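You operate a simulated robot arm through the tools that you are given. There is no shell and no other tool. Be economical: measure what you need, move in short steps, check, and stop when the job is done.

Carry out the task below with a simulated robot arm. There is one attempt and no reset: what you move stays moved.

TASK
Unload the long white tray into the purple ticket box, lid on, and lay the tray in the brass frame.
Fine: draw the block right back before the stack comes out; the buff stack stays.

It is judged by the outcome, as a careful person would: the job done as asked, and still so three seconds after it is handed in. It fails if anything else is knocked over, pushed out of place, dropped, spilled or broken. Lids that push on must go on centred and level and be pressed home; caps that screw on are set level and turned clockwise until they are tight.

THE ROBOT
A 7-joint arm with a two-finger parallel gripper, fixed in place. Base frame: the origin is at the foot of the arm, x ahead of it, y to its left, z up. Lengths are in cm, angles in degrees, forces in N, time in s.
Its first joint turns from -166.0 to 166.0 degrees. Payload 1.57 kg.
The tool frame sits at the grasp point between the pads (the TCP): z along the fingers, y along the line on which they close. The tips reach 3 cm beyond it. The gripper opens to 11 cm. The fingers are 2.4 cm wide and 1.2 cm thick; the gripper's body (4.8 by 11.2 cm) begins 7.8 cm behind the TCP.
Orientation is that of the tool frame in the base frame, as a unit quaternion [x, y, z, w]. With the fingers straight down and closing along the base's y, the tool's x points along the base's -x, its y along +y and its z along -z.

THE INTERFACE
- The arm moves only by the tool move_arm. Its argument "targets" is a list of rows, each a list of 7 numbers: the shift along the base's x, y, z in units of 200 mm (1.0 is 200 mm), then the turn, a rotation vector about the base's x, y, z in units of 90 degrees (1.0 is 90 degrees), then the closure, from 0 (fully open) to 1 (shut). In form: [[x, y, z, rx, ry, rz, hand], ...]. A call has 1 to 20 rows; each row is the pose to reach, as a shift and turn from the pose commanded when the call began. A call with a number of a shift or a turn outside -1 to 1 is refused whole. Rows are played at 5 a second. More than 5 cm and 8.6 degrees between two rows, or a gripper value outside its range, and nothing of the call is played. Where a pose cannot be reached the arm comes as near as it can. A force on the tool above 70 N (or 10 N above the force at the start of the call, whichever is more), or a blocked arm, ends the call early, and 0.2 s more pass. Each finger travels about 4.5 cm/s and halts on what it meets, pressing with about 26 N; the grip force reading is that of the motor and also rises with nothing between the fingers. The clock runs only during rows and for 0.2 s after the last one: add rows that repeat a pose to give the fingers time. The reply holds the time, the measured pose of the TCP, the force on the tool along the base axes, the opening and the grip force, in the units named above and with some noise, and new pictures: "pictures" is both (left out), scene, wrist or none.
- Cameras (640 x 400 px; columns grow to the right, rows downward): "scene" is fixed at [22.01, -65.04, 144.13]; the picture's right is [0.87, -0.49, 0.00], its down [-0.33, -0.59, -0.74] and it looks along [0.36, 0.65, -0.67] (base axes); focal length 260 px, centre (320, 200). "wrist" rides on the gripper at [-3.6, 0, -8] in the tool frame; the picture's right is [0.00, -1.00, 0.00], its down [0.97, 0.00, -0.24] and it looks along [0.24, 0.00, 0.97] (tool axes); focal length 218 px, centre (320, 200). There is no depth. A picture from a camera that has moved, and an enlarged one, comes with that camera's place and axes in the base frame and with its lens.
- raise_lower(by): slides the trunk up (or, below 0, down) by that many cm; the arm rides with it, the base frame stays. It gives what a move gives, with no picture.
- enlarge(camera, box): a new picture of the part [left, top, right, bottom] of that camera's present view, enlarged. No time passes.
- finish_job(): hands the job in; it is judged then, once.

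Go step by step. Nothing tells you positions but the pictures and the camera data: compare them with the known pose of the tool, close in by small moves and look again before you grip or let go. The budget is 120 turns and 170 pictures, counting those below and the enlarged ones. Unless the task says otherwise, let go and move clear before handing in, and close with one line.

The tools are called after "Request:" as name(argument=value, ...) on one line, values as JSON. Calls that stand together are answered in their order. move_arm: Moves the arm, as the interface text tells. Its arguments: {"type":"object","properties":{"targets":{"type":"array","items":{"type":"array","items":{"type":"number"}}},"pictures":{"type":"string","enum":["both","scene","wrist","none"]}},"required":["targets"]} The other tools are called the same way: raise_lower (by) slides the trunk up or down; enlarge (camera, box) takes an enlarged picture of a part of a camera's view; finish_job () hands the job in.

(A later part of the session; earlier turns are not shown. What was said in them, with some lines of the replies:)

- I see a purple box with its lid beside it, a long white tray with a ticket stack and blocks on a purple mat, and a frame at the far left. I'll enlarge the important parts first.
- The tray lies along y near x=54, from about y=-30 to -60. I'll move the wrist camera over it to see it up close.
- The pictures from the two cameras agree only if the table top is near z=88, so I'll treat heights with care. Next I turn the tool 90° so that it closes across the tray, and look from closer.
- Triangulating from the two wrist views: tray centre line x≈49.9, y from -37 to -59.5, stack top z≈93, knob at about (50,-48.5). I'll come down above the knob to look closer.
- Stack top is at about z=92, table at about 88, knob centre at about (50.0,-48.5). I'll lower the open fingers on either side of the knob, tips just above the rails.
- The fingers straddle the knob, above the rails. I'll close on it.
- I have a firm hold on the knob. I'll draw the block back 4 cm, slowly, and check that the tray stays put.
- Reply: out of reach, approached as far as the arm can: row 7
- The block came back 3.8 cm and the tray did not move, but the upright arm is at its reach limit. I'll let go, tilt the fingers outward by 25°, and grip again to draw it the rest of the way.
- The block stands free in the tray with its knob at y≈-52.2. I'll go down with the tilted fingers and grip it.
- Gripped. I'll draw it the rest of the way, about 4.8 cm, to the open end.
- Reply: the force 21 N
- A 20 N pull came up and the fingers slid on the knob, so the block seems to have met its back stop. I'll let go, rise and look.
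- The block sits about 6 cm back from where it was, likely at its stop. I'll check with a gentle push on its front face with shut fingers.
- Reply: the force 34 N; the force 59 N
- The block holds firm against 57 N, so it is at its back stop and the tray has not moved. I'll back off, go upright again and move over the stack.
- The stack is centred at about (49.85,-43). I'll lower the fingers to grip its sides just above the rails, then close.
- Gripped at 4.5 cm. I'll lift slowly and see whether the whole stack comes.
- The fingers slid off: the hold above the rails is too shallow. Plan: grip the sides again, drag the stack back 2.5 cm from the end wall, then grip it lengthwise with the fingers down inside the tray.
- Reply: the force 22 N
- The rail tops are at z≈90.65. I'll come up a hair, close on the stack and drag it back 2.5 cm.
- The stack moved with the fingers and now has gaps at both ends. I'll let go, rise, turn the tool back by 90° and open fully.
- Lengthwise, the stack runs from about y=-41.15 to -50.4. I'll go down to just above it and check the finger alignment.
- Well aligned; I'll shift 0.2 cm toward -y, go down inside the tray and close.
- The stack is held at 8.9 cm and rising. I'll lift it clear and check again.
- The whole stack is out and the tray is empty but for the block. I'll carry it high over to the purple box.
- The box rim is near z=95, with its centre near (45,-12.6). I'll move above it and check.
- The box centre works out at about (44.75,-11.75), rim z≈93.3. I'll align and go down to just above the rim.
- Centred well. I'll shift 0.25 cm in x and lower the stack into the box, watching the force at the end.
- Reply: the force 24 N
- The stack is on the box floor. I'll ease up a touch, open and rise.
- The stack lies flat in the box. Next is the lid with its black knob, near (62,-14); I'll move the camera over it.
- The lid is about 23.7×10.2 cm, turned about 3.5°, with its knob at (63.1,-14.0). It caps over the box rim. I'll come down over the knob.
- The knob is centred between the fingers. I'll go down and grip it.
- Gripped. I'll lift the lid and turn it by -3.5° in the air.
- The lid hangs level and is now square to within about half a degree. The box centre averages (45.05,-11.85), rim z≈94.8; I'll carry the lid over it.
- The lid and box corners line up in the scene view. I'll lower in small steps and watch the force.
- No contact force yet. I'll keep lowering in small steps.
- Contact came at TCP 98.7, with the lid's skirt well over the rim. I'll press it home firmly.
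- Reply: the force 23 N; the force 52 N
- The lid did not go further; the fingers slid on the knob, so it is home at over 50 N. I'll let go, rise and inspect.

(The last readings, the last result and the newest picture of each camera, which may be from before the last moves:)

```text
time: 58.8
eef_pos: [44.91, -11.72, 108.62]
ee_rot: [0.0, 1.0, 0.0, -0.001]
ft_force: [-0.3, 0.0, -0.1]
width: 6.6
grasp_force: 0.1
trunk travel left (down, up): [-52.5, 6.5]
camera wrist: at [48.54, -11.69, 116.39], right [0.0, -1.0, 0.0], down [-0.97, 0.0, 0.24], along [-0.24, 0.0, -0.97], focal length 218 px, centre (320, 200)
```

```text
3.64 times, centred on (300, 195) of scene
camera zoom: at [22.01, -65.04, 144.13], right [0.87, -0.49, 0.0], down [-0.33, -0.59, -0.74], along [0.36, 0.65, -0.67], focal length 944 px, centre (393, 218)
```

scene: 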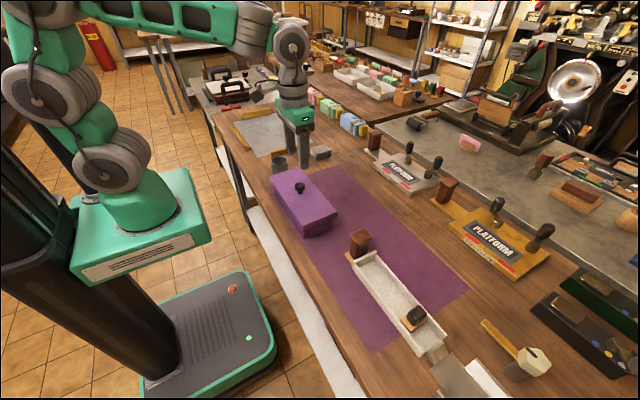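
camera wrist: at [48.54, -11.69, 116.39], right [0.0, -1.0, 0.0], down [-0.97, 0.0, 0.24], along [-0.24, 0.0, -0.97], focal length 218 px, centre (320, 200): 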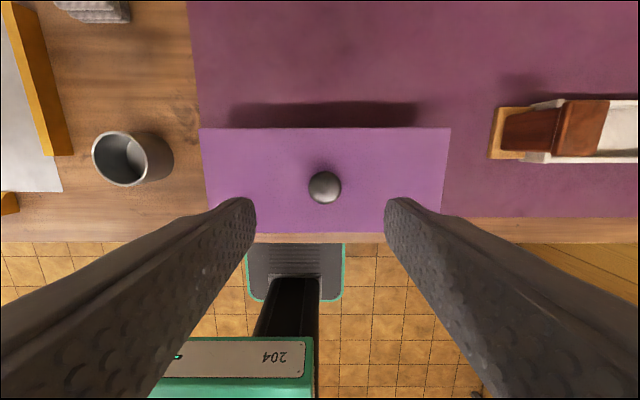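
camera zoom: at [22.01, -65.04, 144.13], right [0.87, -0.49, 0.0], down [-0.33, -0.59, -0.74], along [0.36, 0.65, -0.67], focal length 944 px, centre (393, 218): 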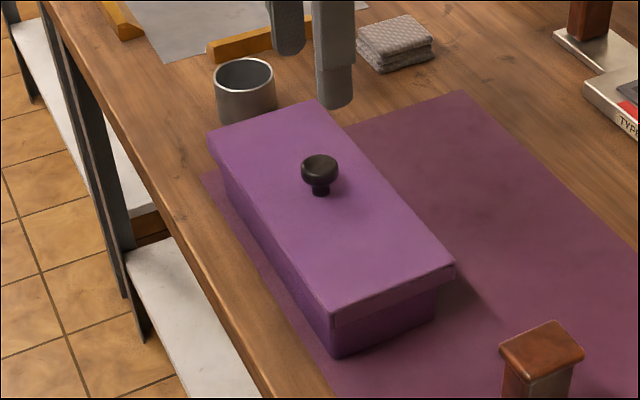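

The lid sits level and square on the box. Now I'll look over the brass frame on the left before moving the tray.

Request:
move_arm(targets=[[0, 0.2, 0.1, 0, 0, 0, 0.4], [0, 0.4, 0.2, 0, 0, 0, 0.4], [0, 0.6, 0.3, 0, 0, 0, 0.4], [0, 0.8, 0.35, 0, 0, 0, 0.4], [0, 1.0, 0.35, 0, 0, 0, 0.4]], pictures="none")

Request:
move_arm(targets=[[0, 0.2, 0, 0, 0, 0, 0.4], [0, 0.4, 0, 0, 0, 0, 0.4], [0, 0.6, 0, 0, 0, 0, 0.4], [0, 0.8, 0, 0, 0, 0, 0.4], [0, 1.0, 0, 0, 0, 0, 0.4]])

Request:
enlarge(camera="scene", box=[210, 90, 350, 180])

```text
time: 60.0
eef_pos: [45.06, 8.28, 115.53]
ee_rot: [0.0, 1.0, 0.0, -0.001]
ft_force: [-0.9, 0.2, 0.0]
width: 6.6
grasp_force: 0.1
trunk travel left (down, up): [-52.5, 6.5]
```

```text
time: 61.2
eef_pos: [44.96, 28.16, 115.46]
ee_rot: [0.001, 1.0, 0.0, 0.0]
ft_force: [0.2, 1.0, -0.4]
width: 6.59
grasp_force: 0.0
trunk travel left (down, up): [-52.5, 6.5]
camera wrist: at [48.63, 28.23, 123.43], right [0.0, -1.0, 0.0], down [-0.97, 0.0, 0.24], along [-0.24, 0.0, -0.97], focal length 218 px, centre (320, 200)
```

scene: 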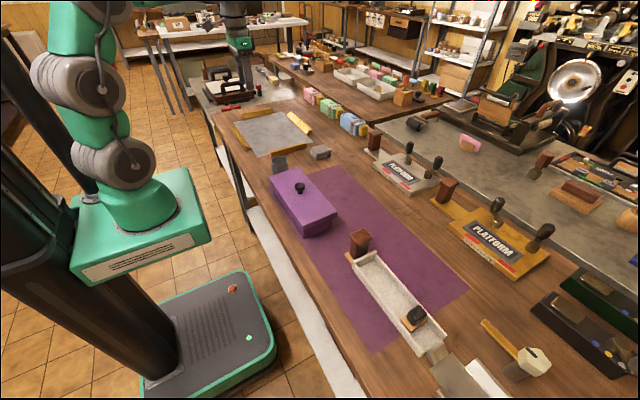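
wrist: 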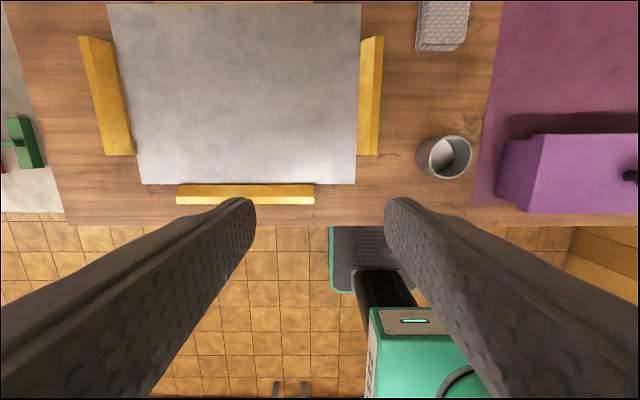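

```text
4.44 times, centred on (280, 135) of scene
camera zoom: at [22.01, -65.04, 144.13], right [0.87, -0.49, 0.0], down [-0.33, -0.59, -0.74], along [0.36, 0.65, -0.67], focal length 1154 px, centre (498, 489)
```

zoom: 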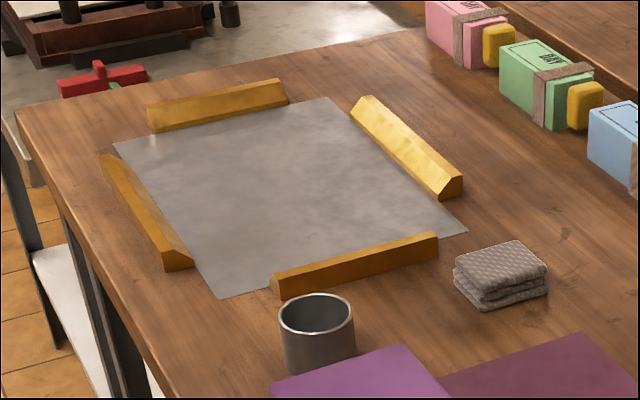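

The four brass bars enclose a grey sheet of about x 42.8–67.3, y 22.5–57.5, ample for the 26 cm tray. I'll test that the arm can hold the carrying orientation (closing along x) there.

Request:
move_arm(targets=[[0.02, 0.05, -0.05, 0, 0, -0.085, 0.3], [0.05, 0.1, -0.1, 0, 0, -0.17, 0.2], [0.1, 0.15, -0.15, 0, 0, -0.255, 0.2], [0.15, 0.2, -0.2, 0, 0, -0.34, 0.2], [0.2, 0.25, -0.25, 0, 0, -0.425, 0.2], [0.25, 0.3, -0.3, 0, 0, -0.51, 0.2], [0.3, 0.35, -0.35, 0, 0, -0.595, 0.2], [0.35, 0.4, -0.4, 0, 0, -0.68, 0.2], [0.4, 0.45, -0.45, 0, 0, -0.765, 0.2], [0.45, 0.5, -0.5, 0, 0, -0.85, 0.2], [0.45, 0.5, -0.6, 0, 0, -0.93, 0.2], [0.45, 0.5, -0.7, 0, 0, -1.0, 0.2]])

```text
time: 63.8
eef_pos: [54.06, 38.26, 101.6]
ee_rot: [0.708, 0.706, 0.0, 0.0]
ft_force: [-0.5, -0.4, 0.3]
width: 8.81
grasp_force: 0.1
trunk travel left (down, up): [-52.5, 6.5]
camera wrist: at [54.03, 34.64, 109.44], right [-1.0, 0.0, 0.0], down [0.0, 0.97, 0.24], along [0.0, 0.24, -0.97], focal length 218 px, centre (320, 200)
```

scene: 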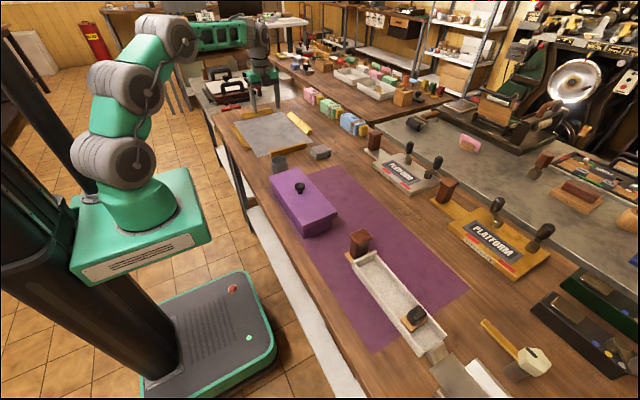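
wrist: 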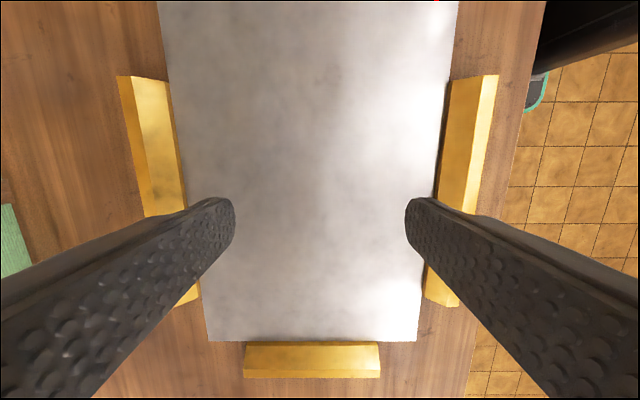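

The pose is reachable there. Now I go back to the tray, at a safe height.

Request:
move_arm(targets=[[0, 0, 0.2, 0, 0, 0, 0.2], [0, -0.2, 0.4, 0, 0, 0, 0.2], [0, -0.4, 0.5, 0, 0, 0, 0.2], [0, -0.6, 0.5, 0, 0, 0, 0.2], [0, -0.8, 0.5, 0, 0, 0, 0.2], [0, -1.0, 0.5, 0, 0, 0, 0.2]], pictures="none")

Request:
move_arm(targets=[[0, -0.2, 0, 0, 0, 0, 0.2], [0, -0.4, 0, 0, 0, 0, 0.2], [0, -0.6, 0, 0, 0, 0, 0.2], [0, -0.8, 0, 0, 0, 0, 0.2], [0, -1.0, 0, 0, 0, 0, 0.2]], pictures="none")

Request:
move_arm(targets=[[0, -0.2, 0, 0, 0, 0, 0.2], [0, -0.4, 0, 0, 0, 0, 0.2], [0, -0.6, 0, 0, 0, 0, 0.2], [-0.05, -0.8, 0, 0, 0, 0, 0.2], [-0.1, -1.0, 0, 0, 0, 0, 0.2]], pictures="none")

Request:
move_arm(targets=[[-0.05, -0.2, 0, 0, 0, 0, 0.2], [-0.11, -0.4, 0, 0, 0, 0, 0.2], [-0.11, -0.6, 0, 0, 0, 0, 0.2], [-0.11, -0.8, 0, 0, 0, 0, 0.2], [-0.11, -1.0, 0, 0, 0, 0, 0.2]], pictures="none")

Request:
move_arm(targets=[[0, -0.1, -0.1, 0, 0, 0, 0.2], [0, -0.235, -0.2, 0, 0, 0, 0.2], [0, -0.235, -0.4, 0, 0, 0, 0.2], [0, -0.235, -0.5, 0, 0, 0, 0.2]])

```text
refused: row 2 steps farther than a row can; nothing moved
```

```text
time: 65.0
eef_pos: [53.98, 18.07, 101.65]
ee_rot: [0.707, 0.707, 0.001, 0.001]
ft_force: [-0.1, 0.0, 0.2]
width: 8.8
grasp_force: 0.1
trunk travel left (down, up): [-52.5, 6.5]
```

```text
time: 66.2
eef_pos: [51.9, -2.01, 101.63]
ee_rot: [0.706, 0.708, 0.0, 0.001]
ft_force: [0.5, 0.2, -0.3]
width: 8.78
grasp_force: 0.0
trunk travel left (down, up): [-52.5, 6.5]
```

```text
time: 67.4
eef_pos: [49.84, -22.03, 101.58]
ee_rot: [0.707, 0.707, 0.0, 0.0]
ft_force: [0.8, -0.1, -0.1]
width: 8.81
grasp_force: 0.1
trunk travel left (down, up): [-52.5, 6.5]
```

```text
time: 68.4
eef_pos: [49.75, -26.56, 91.39]
ee_rot: [0.707, 0.707, 0.002, 0.001]
ft_force: [-0.2, 0.2, 0.0]
width: 8.8
grasp_force: 0.0
trunk travel left (down, up): [-52.5, 6.5]
camera wrist: at [49.83, -30.13, 99.39], right [-1.0, 0.0, 0.0], down [0.0, 0.97, 0.24], along [0.0, 0.24, -0.97], focal length 218 px, centre (320, 200)
```

scene: 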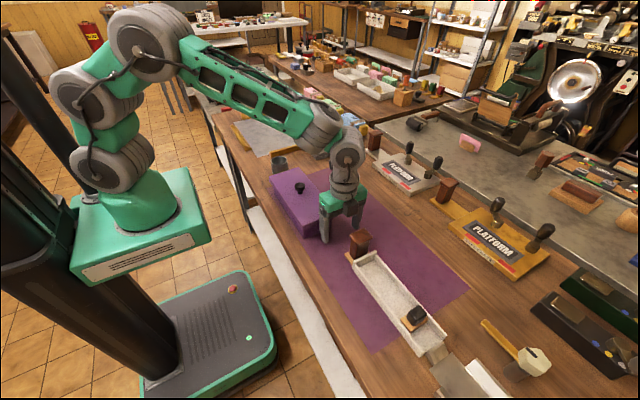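
wrist: 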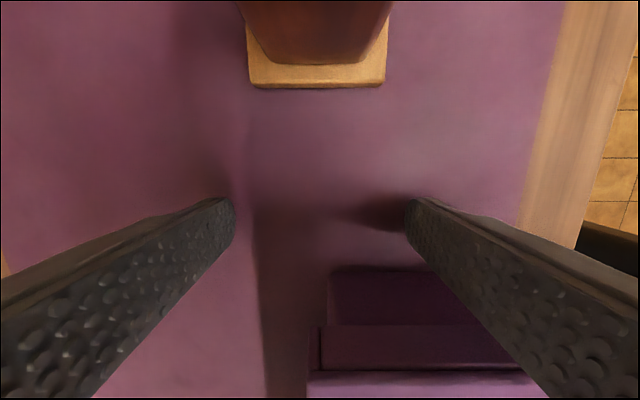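

The first of those calls was refused, so the rest ran from a lower height, and the fingers came down beside the box, short of the tray. Forces stayed near zero; I'll check that the lid and box were not touched.

Request:
enlarge(camera="scene", box=[250, 140, 390, 280])

```text
2.86 times, centred on (320, 210) of scene
camera zoom: at [22.01, -65.04, 144.13], right [0.87, -0.49, 0.0], down [-0.33, -0.59, -0.74], along [0.36, 0.65, -0.67], focal length 742 px, centre (320, 171)
```

zoom: 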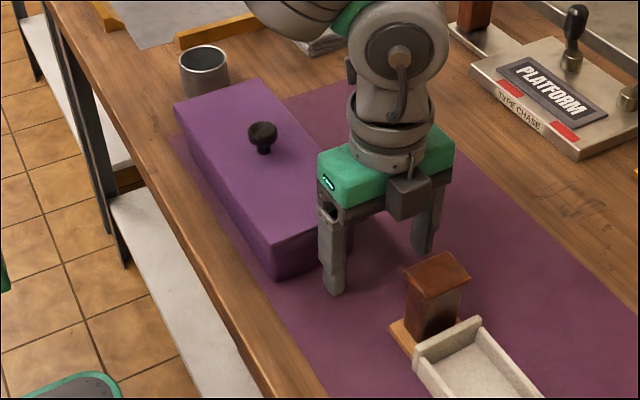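

The lid and box are untouched. I'll rise straight up, then move over the tray.

Request:
move_arm(targets=[[0, 0, 0.2, 0, 0, 0, 0.2], [0, 0, 0.4, 0, 0, 0, 0.2], [0, 0, 0.6, 0, 0, 0, 0.2], [0, -0.2, 0.7, 0, 0, 0, 0.2], [0, -0.4, 0.7, 0, 0, 0, 0.2], [0, -0.6, 0.7, 0, 0, 0, 0.2], [0, -0.8, 0.7, 0, 0, 0, 0.2], [0, -0.98, 0.7, 0, 0, 0, 0.2]])

```text
time: 70.2
eef_pos: [49.75, -46.17, 105.35]
ee_rot: [0.707, 0.707, 0.0, 0.001]
ft_force: [0.2, -0.2, 0.5]
width: 8.79
grasp_force: 0.1
trunk travel left (down, up): [-52.5, 6.5]
camera wrist: at [49.87, -49.68, 113.41], right [-1.0, 0.0, 0.0], down [0.0, 0.97, 0.24], along [0.0, 0.24, -0.97], focal length 218 px, centre (320, 200)
```

scene: 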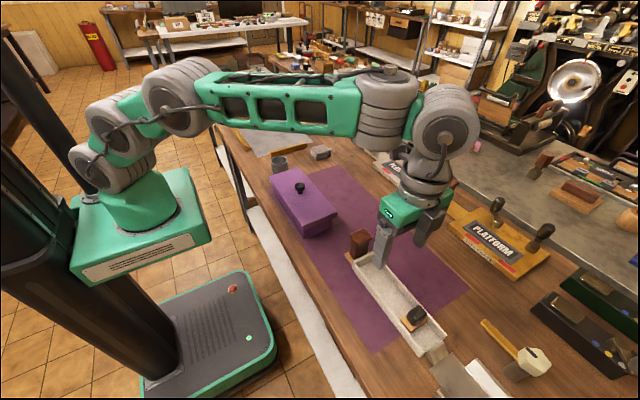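
wrist: 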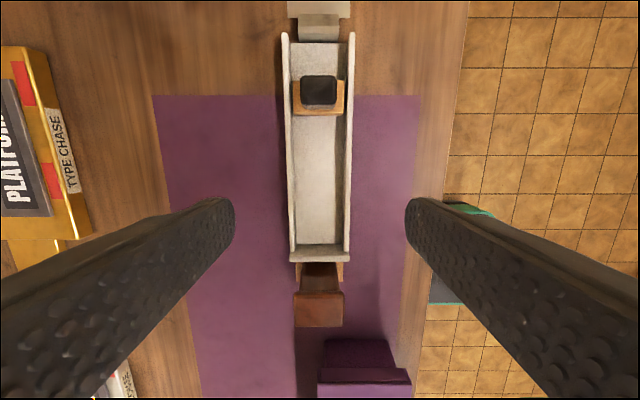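

The fingers straddle the tray about its middle. I'll lower them outside the rails.

Request:
move_arm(targets=[[0.005, 0, -0.2, 0, 0, 0, 0.2], [0.005, 0, -0.4, 0, 0, 0, 0.2], [0.005, 0, -0.58, 0, 0, 0, 0.2], [0.005, 0, -0.68, 0, 0, 0, 0.2]])

Request:
enlarge(camera="scene", box=[340, 220, 468, 348])

```text
time: 71.2
eef_pos: [49.85, -46.14, 91.88]
ee_rot: [0.706, 0.708, 0.001, 0.0]
ft_force: [0.7, 0.4, 0.3]
width: 8.79
grasp_force: 0.0
trunk travel left (down, up): [-52.5, 6.5]
camera wrist: at [49.9, -49.71, 99.76], right [-1.0, 0.0, 0.0], down [0.0, 0.97, 0.24], along [0.0, 0.24, -0.97], focal length 218 px, centre (320, 200)
```

scene: 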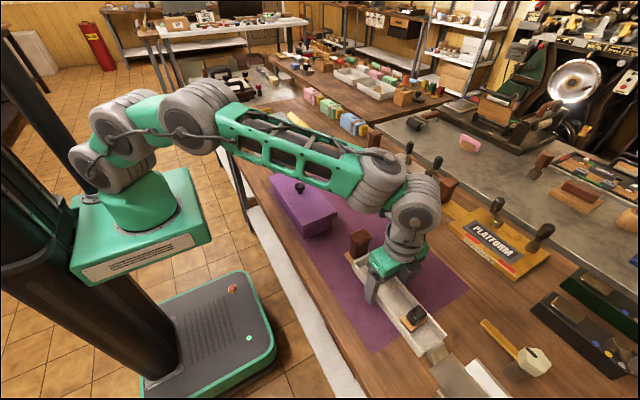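
wrist: 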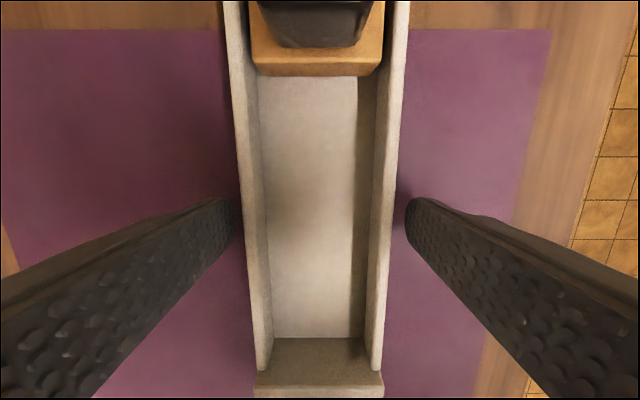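

```text
3.12 times, centred on (404, 284) of scene
camera zoom: at [22.01, -65.04, 144.13], right [0.87, -0.49, 0.0], down [-0.33, -0.59, -0.74], along [0.36, 0.65, -0.67], focal length 812 px, centre (58, -62)
```

zoom: 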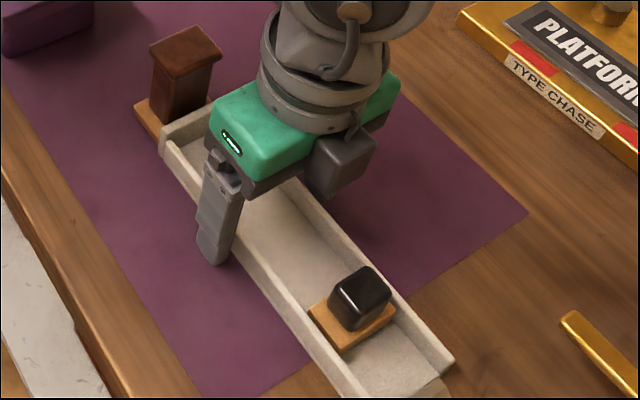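

I'll close on the rails and try a small lift.

Request:
move_arm(targets=[[0, 0, -0.012, 0, 0, 0, 0.25], [0, 0, -0.012, 0, 0, 0, 0.4], [0, 0, -0.012, 0, 0, 0, 0.55], [0, 0, -0.012, 0, 0, 0, 0.55], [0, 0, 0.01, 0, 0, 0, 0.55], [0, 0, 0.03, 0, 0, 0, 0.55]])

Request:
enlarge(camera="scene", box=[340, 220, 468, 348])

```text
time: 72.6
eef_pos: [49.86, -46.13, 92.49]
ee_rot: [0.707, 0.707, 0.0, 0.0]
ft_force: [0.0, 0.8, -2.8]
width: 6.77
grasp_force: 26.2
trunk travel left (down, up): [-52.5, 6.5]
camera wrist: at [49.92, -49.7, 100.4], right [-1.0, 0.0, 0.0], down [0.0, 0.97, 0.24], along [0.0, 0.24, -0.97], focal length 218 px, centre (320, 200)
```

scene: 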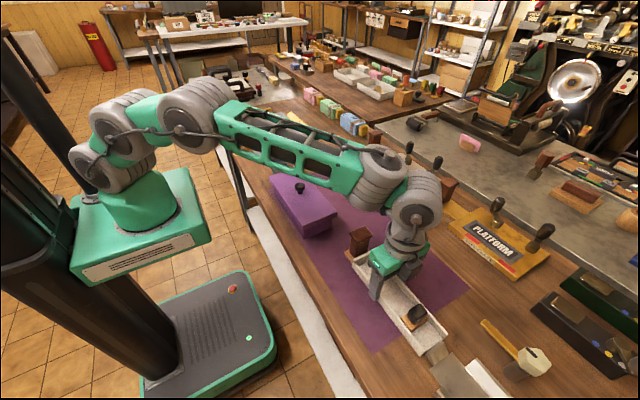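
wrist: 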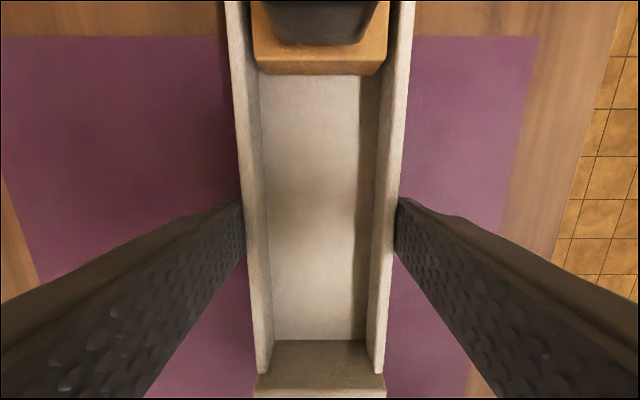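

```text
3.12 times, centred on (404, 284) of scene
camera zoom: at [22.01, -65.04, 144.13], right [0.87, -0.49, 0.0], down [-0.33, -0.59, -0.74], along [0.36, 0.65, -0.67], focal length 812 px, centre (58, -62)
```

zoom: 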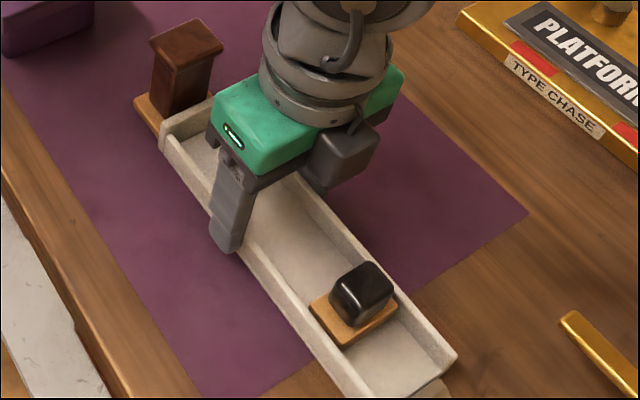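

Request:
move_arm(targets=[[0, 0, 0.03, 0, 0, 0, 0.55], [0, 0, 0.06, 0, 0, 0, 0.55], [0, 0, 0.1, 0, 0, 0, 0.55], [0, 0, 0.15, 0, 0, 0, 0.55]])

Request:
enlarge(camera="scene", box=[340, 210, 468, 348])

```text
time: 73.6
eef_pos: [49.91, -46.13, 95.61]
ee_rot: [0.707, 0.707, 0.0, 0.0]
ft_force: [0.4, 0.0, -3.5]
width: 6.76
grasp_force: 25.9
trunk travel left (down, up): [-52.5, 6.5]
camera wrist: at [49.86, -49.68, 103.48], right [-1.0, 0.0, 0.0], down [0.0, 0.97, 0.24], along [0.0, 0.24, -0.97], focal length 218 px, centre (320, 200)
```

scene: 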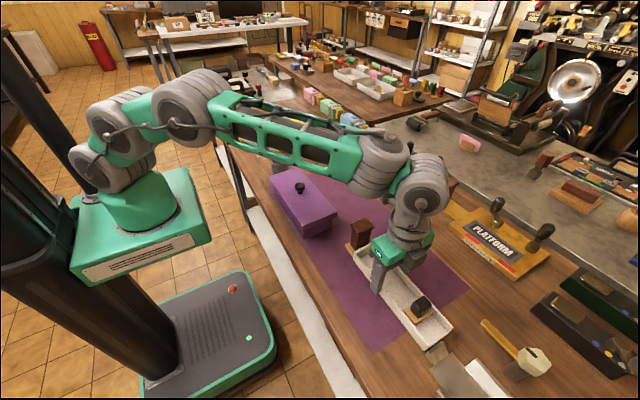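
wrist: 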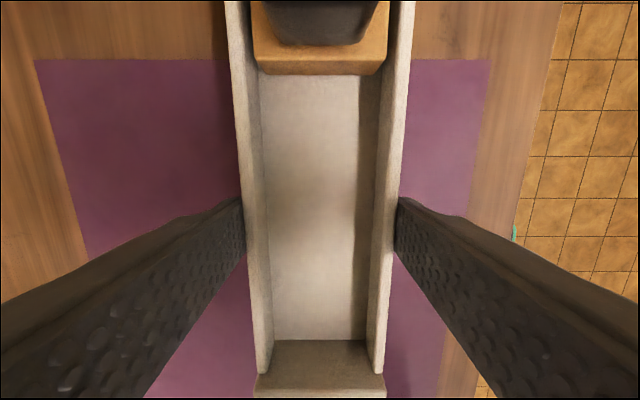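

```text
2.90 times, centred on (404, 279) of scene
camera zoom: at [22.01, -65.04, 144.13], right [0.87, -0.49, 0.0], down [-0.33, -0.59, -0.74], along [0.36, 0.65, -0.67], focal length 753 px, centre (76, -29)
```

zoom: 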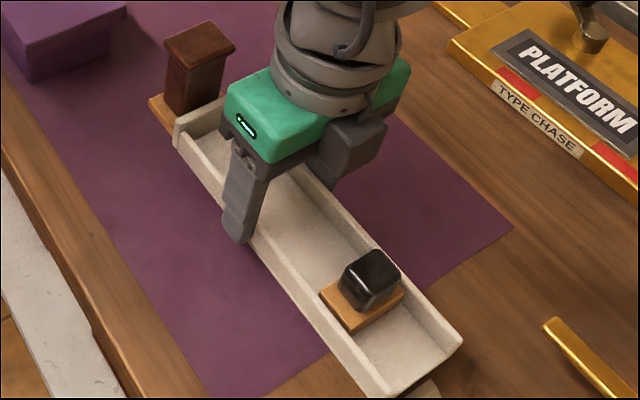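

The tray, handle and block come up together and level. I'll raise it well clear, then carry it over to the frame.

Request:
move_arm(targets=[[0, 0, 0.1, 0, 0, 0, 0.55], [0, 0, 0.22, 0, 0, 0, 0.55], [0, 0, 0.35, 0, 0, 0, 0.55], [0, 0, 0.48, 0, 0, 0, 0.55], [0, 0, 0.62, 0, 0, 0, 0.55], [0, 0.05, 0.72, 0, 0, 0, 0.55], [0, 0.18, 0.72, 0, 0, 0, 0.55], [0, 0.34, 0.72, 0, 0, 0, 0.55], [0, 0.5, 0.72, 0, 0, 0, 0.55], [0, 0.66, 0.72, 0, 0, 0, 0.55], [0, 0.82, 0.72, 0, 0, 0, 0.55], [0, 0.98, 0.72, 0, 0, 0, 0.55]], pictures="scene")

```text
time: 76.2
eef_pos: [49.98, -26.48, 110.05]
ee_rot: [0.707, 0.707, 0.0, 0.001]
ft_force: [0.8, 0.0, -3.2]
width: 6.78
grasp_force: 26.1
trunk travel left (down, up): [-52.5, 6.5]
```

scene: 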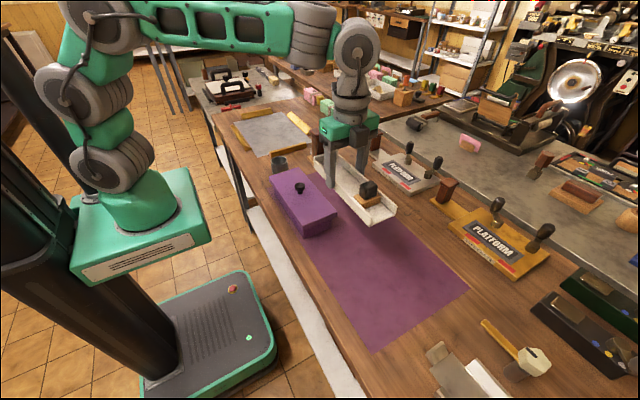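

Request:
move_arm(targets=[[0, 0.16, 0, 0, 0, 0, 0.55], [0, 0.33, 0, 0, 0, 0, 0.55], [0, 0.5, 0, 0, 0, 0, 0.55], [0, 0.66, 0, 0, 0, 0, 0.55], [0, 0.82, 0, 0, 0, 0, 0.55], [0, 1.0, 0, 0, 0, 0, 0.55]], pictures="none")

Request:
move_arm(targets=[[0, 0.16, 0, 0, 0, 0, 0.55], [0, 0.33, 0, 0, 0, 0, 0.55], [0, 0.5, 0, 0, 0, 0, 0.55], [0, 0.66, 0, 0, 0, 0, 0.55], [0, 0.82, 0, 0, 0, 0, 0.55], [0, 1.0, 0, 0, 0, 0, 0.55]], pictures="scene")

```text
time: 77.6
eef_pos: [49.91, -6.47, 110.06]
ee_rot: [0.707, 0.707, -0.001, 0.0]
ft_force: [0.2, -0.5, -2.3]
width: 6.76
grasp_force: 26.2
trunk travel left (down, up): [-52.5, 6.5]
```

```text
time: 79.0
eef_pos: [49.79, 13.58, 109.89]
ee_rot: [0.707, 0.708, 0.0, 0.0]
ft_force: [0.8, -0.3, -2.4]
width: 6.77
grasp_force: 26.2
trunk travel left (down, up): [-52.5, 6.5]
```

scene: 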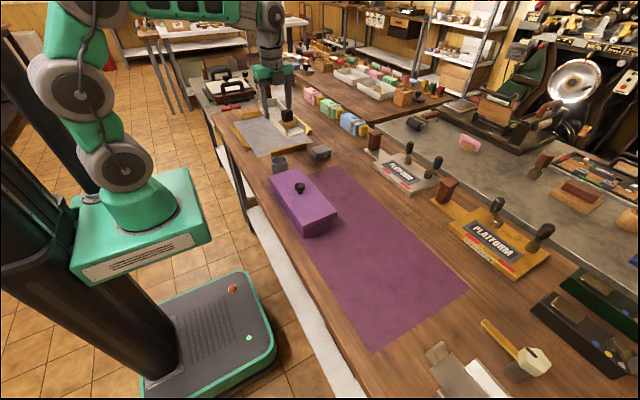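

Still held and level. I'll go on to (54.8, 40.5) above the frame.

Request:
move_arm(targets=[[0.04, 0.16, 0, 0, 0, 0, 0.55], [0.08, 0.33, 0, 0, 0, 0, 0.55], [0.12, 0.5, 0, 0, 0, 0, 0.55], [0.16, 0.66, 0, 0, 0, 0, 0.55], [0.2, 0.82, 0, 0, 0, 0, 0.55], [0.24, 0.98, 0, 0, 0, 0, 0.55]], pictures="none")

Request:
move_arm(targets=[[0, 0.16, 0, 0, 0, 0, 0.55], [0, 0.32, -0.05, 0, 0, 0, 0.55], [0.005, 0.365, -0.15, 0, 0, 0, 0.55], [0.005, 0.365, -0.3, 0, 0, 0, 0.55], [0.005, 0.365, -0.45, 0, 0, 0, 0.55]])

Request:
enlarge(camera="scene", box=[210, 80, 350, 180])

```text
time: 80.4
eef_pos: [54.61, 33.26, 109.9]
ee_rot: [0.707, 0.707, -0.001, 0.0]
ft_force: [-0.4, -0.8, -3.4]
width: 6.74
grasp_force: 26.4
trunk travel left (down, up): [-52.5, 6.5]
```

```text
time: 81.6
eef_pos: [54.82, 40.47, 100.97]
ee_rot: [0.707, 0.707, 0.0, 0.0]
ft_force: [-0.4, 0.0, -2.8]
width: 6.75
grasp_force: 25.8
trunk travel left (down, up): [-52.5, 6.5]
camera wrist: at [54.89, 36.93, 108.85], right [-1.0, 0.0, 0.0], down [0.0, 0.97, 0.24], along [0.0, 0.24, -0.97], focal length 218 px, centre (320, 200)
```

scene: 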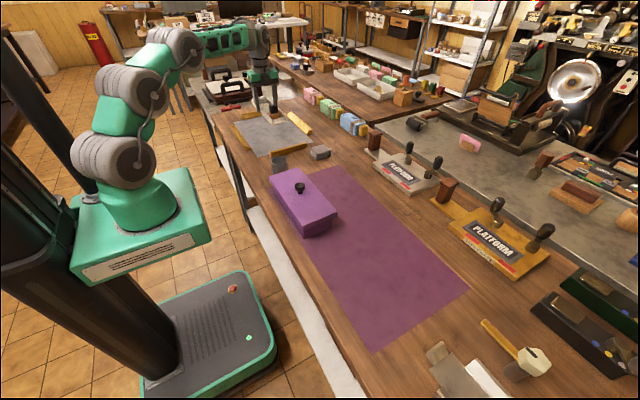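
wrist: 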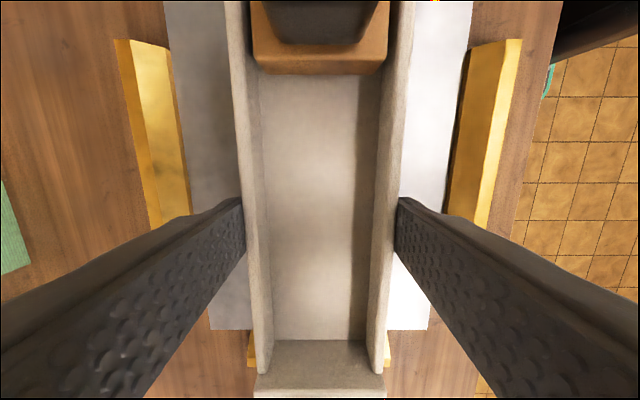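

```text
4.00 times, centred on (280, 130) of scene
camera zoom: at [22.01, -65.04, 144.13], right [0.87, -0.49, 0.0], down [-0.33, -0.59, -0.74], along [0.36, 0.65, -0.67], focal length 1039 px, centre (480, 480)
```

zoom: 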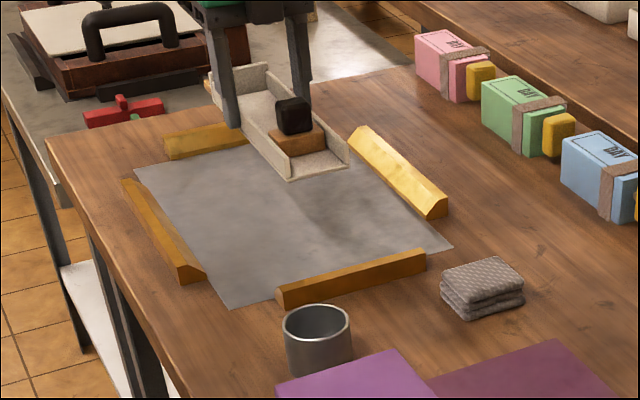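

The tray hangs inside the frame outline with room all round. I'll lower it gently.

Request:
move_arm(targets=[[0, 0, -0.12, 0, 0, 0, 0.55], [0, 0, -0.24, 0, 0, 0, 0.55], [0, 0, -0.35, 0, 0, 0, 0.55], [0, 0, -0.42, 0, 0, 0, 0.55], [0, 0, -0.44, 0, 0, 0, 0.55]])

Request:
enlarge(camera="scene", box=[210, 80, 350, 180])

```text
time: 82.8
eef_pos: [54.81, 40.49, 92.09]
ee_rot: [0.706, 0.708, 0.0, 0.0]
ft_force: [0.7, 0.1, -2.9]
width: 6.75
grasp_force: 26.0
trunk travel left (down, up): [-52.5, 6.5]
camera wrist: at [54.81, 36.88, 100.02], right [-1.0, 0.0, 0.0], down [0.0, 0.97, 0.24], along [0.0, 0.24, -0.97], focal length 218 px, centre (320, 200)
```

scene: 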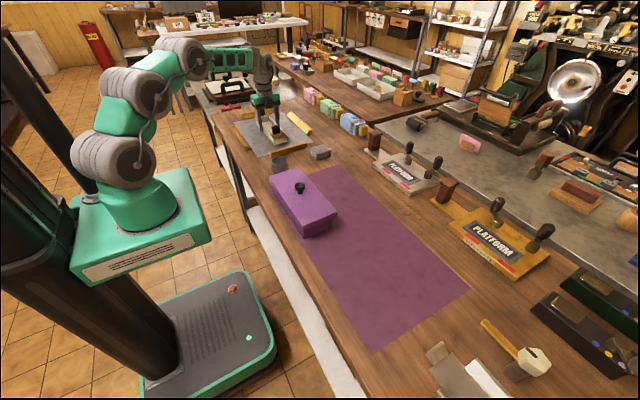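
wrist: 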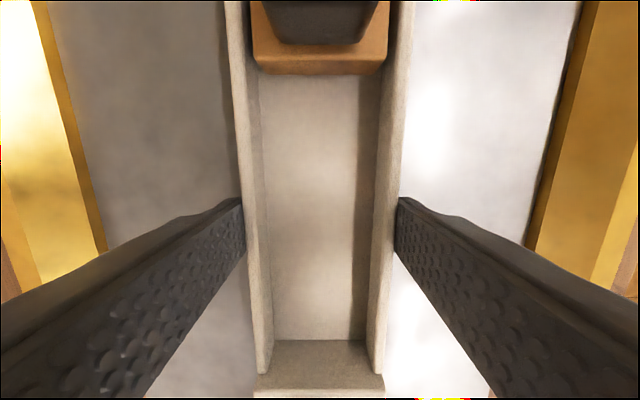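

```text
4.00 times, centred on (280, 130) of scene
camera zoom: at [22.01, -65.04, 144.13], right [0.87, -0.49, 0.0], down [-0.33, -0.59, -0.74], along [0.36, 0.65, -0.67], focal length 1039 px, centre (480, 480)
```

zoom: 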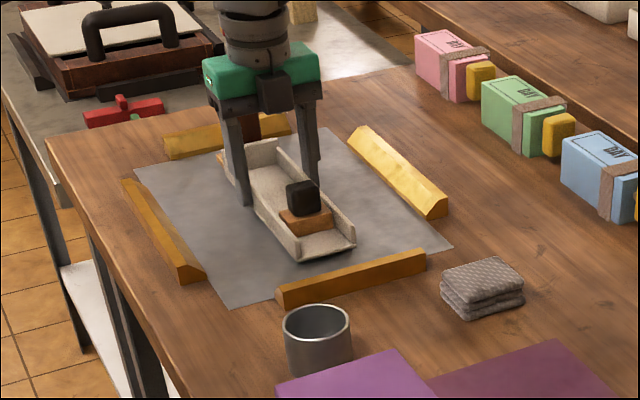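

Request:
move_arm(targets=[[0, 0, -0.01, 0, 0, 0, 0.55], [0, 0, -0.018, 0, 0, 0, 0.55]], pictures="none")

```text
time: 83.4
eef_pos: [54.8, 40.41, 91.74]
ee_rot: [0.707, 0.707, 0.0, 0.0]
ft_force: [-0.5, 0.4, -2.7]
width: 6.76
grasp_force: 25.6
trunk travel left (down, up): [-52.5, 6.5]
```

Request:
move_arm(targets=[[0, 0, -0.008, 0, 0, 0, 0.55], [0, 0, -0.014, 0, 0, 0, 0.55]], pictures="none")

```text
time: 84.0
eef_pos: [54.75, 40.56, 91.65]
ee_rot: [0.707, 0.707, 0.001, 0.001]
ft_force: [-0.1, 0.2, 5.0]
width: 6.76
grasp_force: 26.2
trunk travel left (down, up): [-52.5, 6.5]
```

The tray touches down (the force turned upward). I'll open slowly and rise clear.

Request:
move_arm(targets=[[0, 0, 0, 0, 0, 0, 0.45], [0, 0, 0, 0, 0, 0, 0.3], [0, 0, 0, 0, 0, 0, 0.2], [0, 0, 0.05, 0, 0, 0, 0.2], [0, 0, 0.2, 0, 0, 0, 0.2], [0, 0, 0.4, 0, 0, 0, 0.2], [0, 0, 0.6, 0, 0, 0, 0.2], [0, 0, 0.8, 0, 0, 0, 0.2]])

Request:
enlarge(camera="scene", box=[210, 80, 350, 180])

Request:
enlarge(camera="scene", box=[260, 150, 400, 250])

```text
time: 85.8
eef_pos: [54.68, 40.46, 107.56]
ee_rot: [0.707, 0.707, 0.0, 0.0]
ft_force: [-0.2, -0.1, 0.4]
width: 8.79
grasp_force: 0.1
trunk travel left (down, up): [-52.5, 6.5]
camera wrist: at [54.77, 36.85, 115.45], right [-1.0, 0.0, 0.0], down [0.0, 0.97, 0.24], along [0.0, 0.24, -0.97], focal length 218 px, centre (320, 200)
```

scene: 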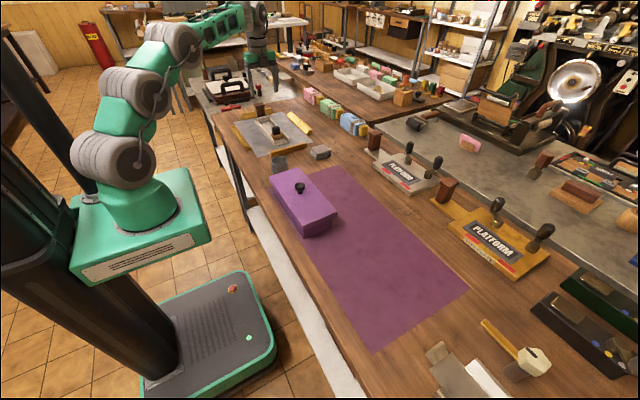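
wrist: 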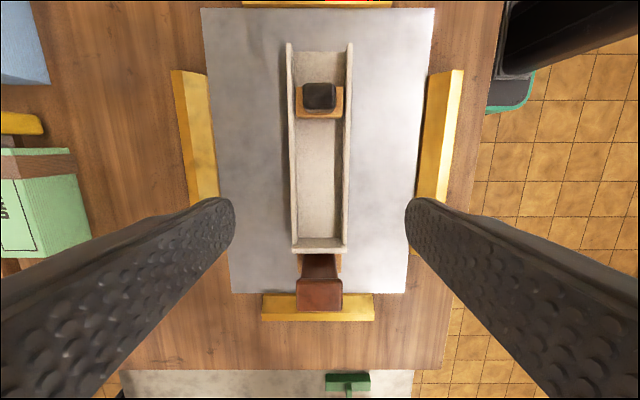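

```text
4.00 times, centred on (280, 130) of scene
camera zoom: at [22.01, -65.04, 144.13], right [0.87, -0.49, 0.0], down [-0.33, -0.59, -0.74], along [0.36, 0.65, -0.67], focal length 1039 px, centre (480, 480)
```

zoom: 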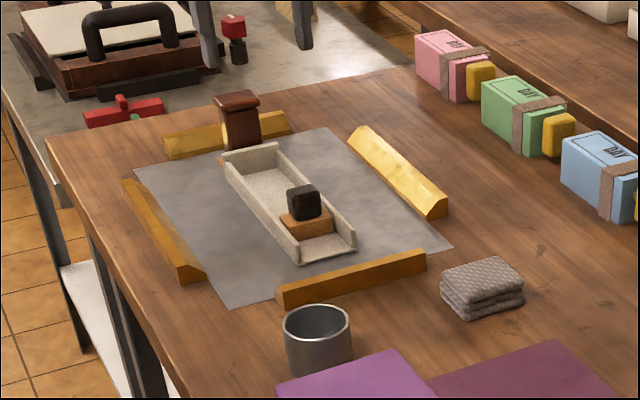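

```text
4.00 times, centred on (330, 200) of scene
camera zoom: at [22.01, -65.04, 144.13], right [0.87, -0.49, 0.0], down [-0.33, -0.59, -0.74], along [0.36, 0.65, -0.67], focal length 1039 px, centre (280, 200)
```

zoom: 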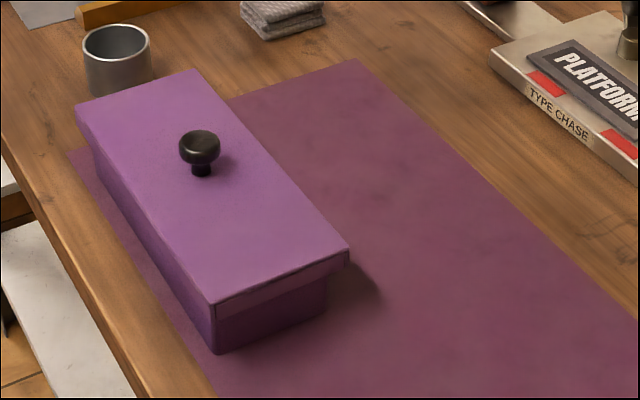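

The white tray lies flat inside the brass frame. The stack is in the purple box under its seated lid, the gripper is clear, and nothing else looks moved, so I'm handing in.

Request:
finish_job()

```text
The job is handed in.
```

The job is handed in. I drew the block back to its stop, lifted the stack into the purple box and pressed the lid home. The empty tray lies in the brass frame with its block still inside. I never picked out the buff stack for certain; the buff-coloured pieces beside the tray were left where they were.
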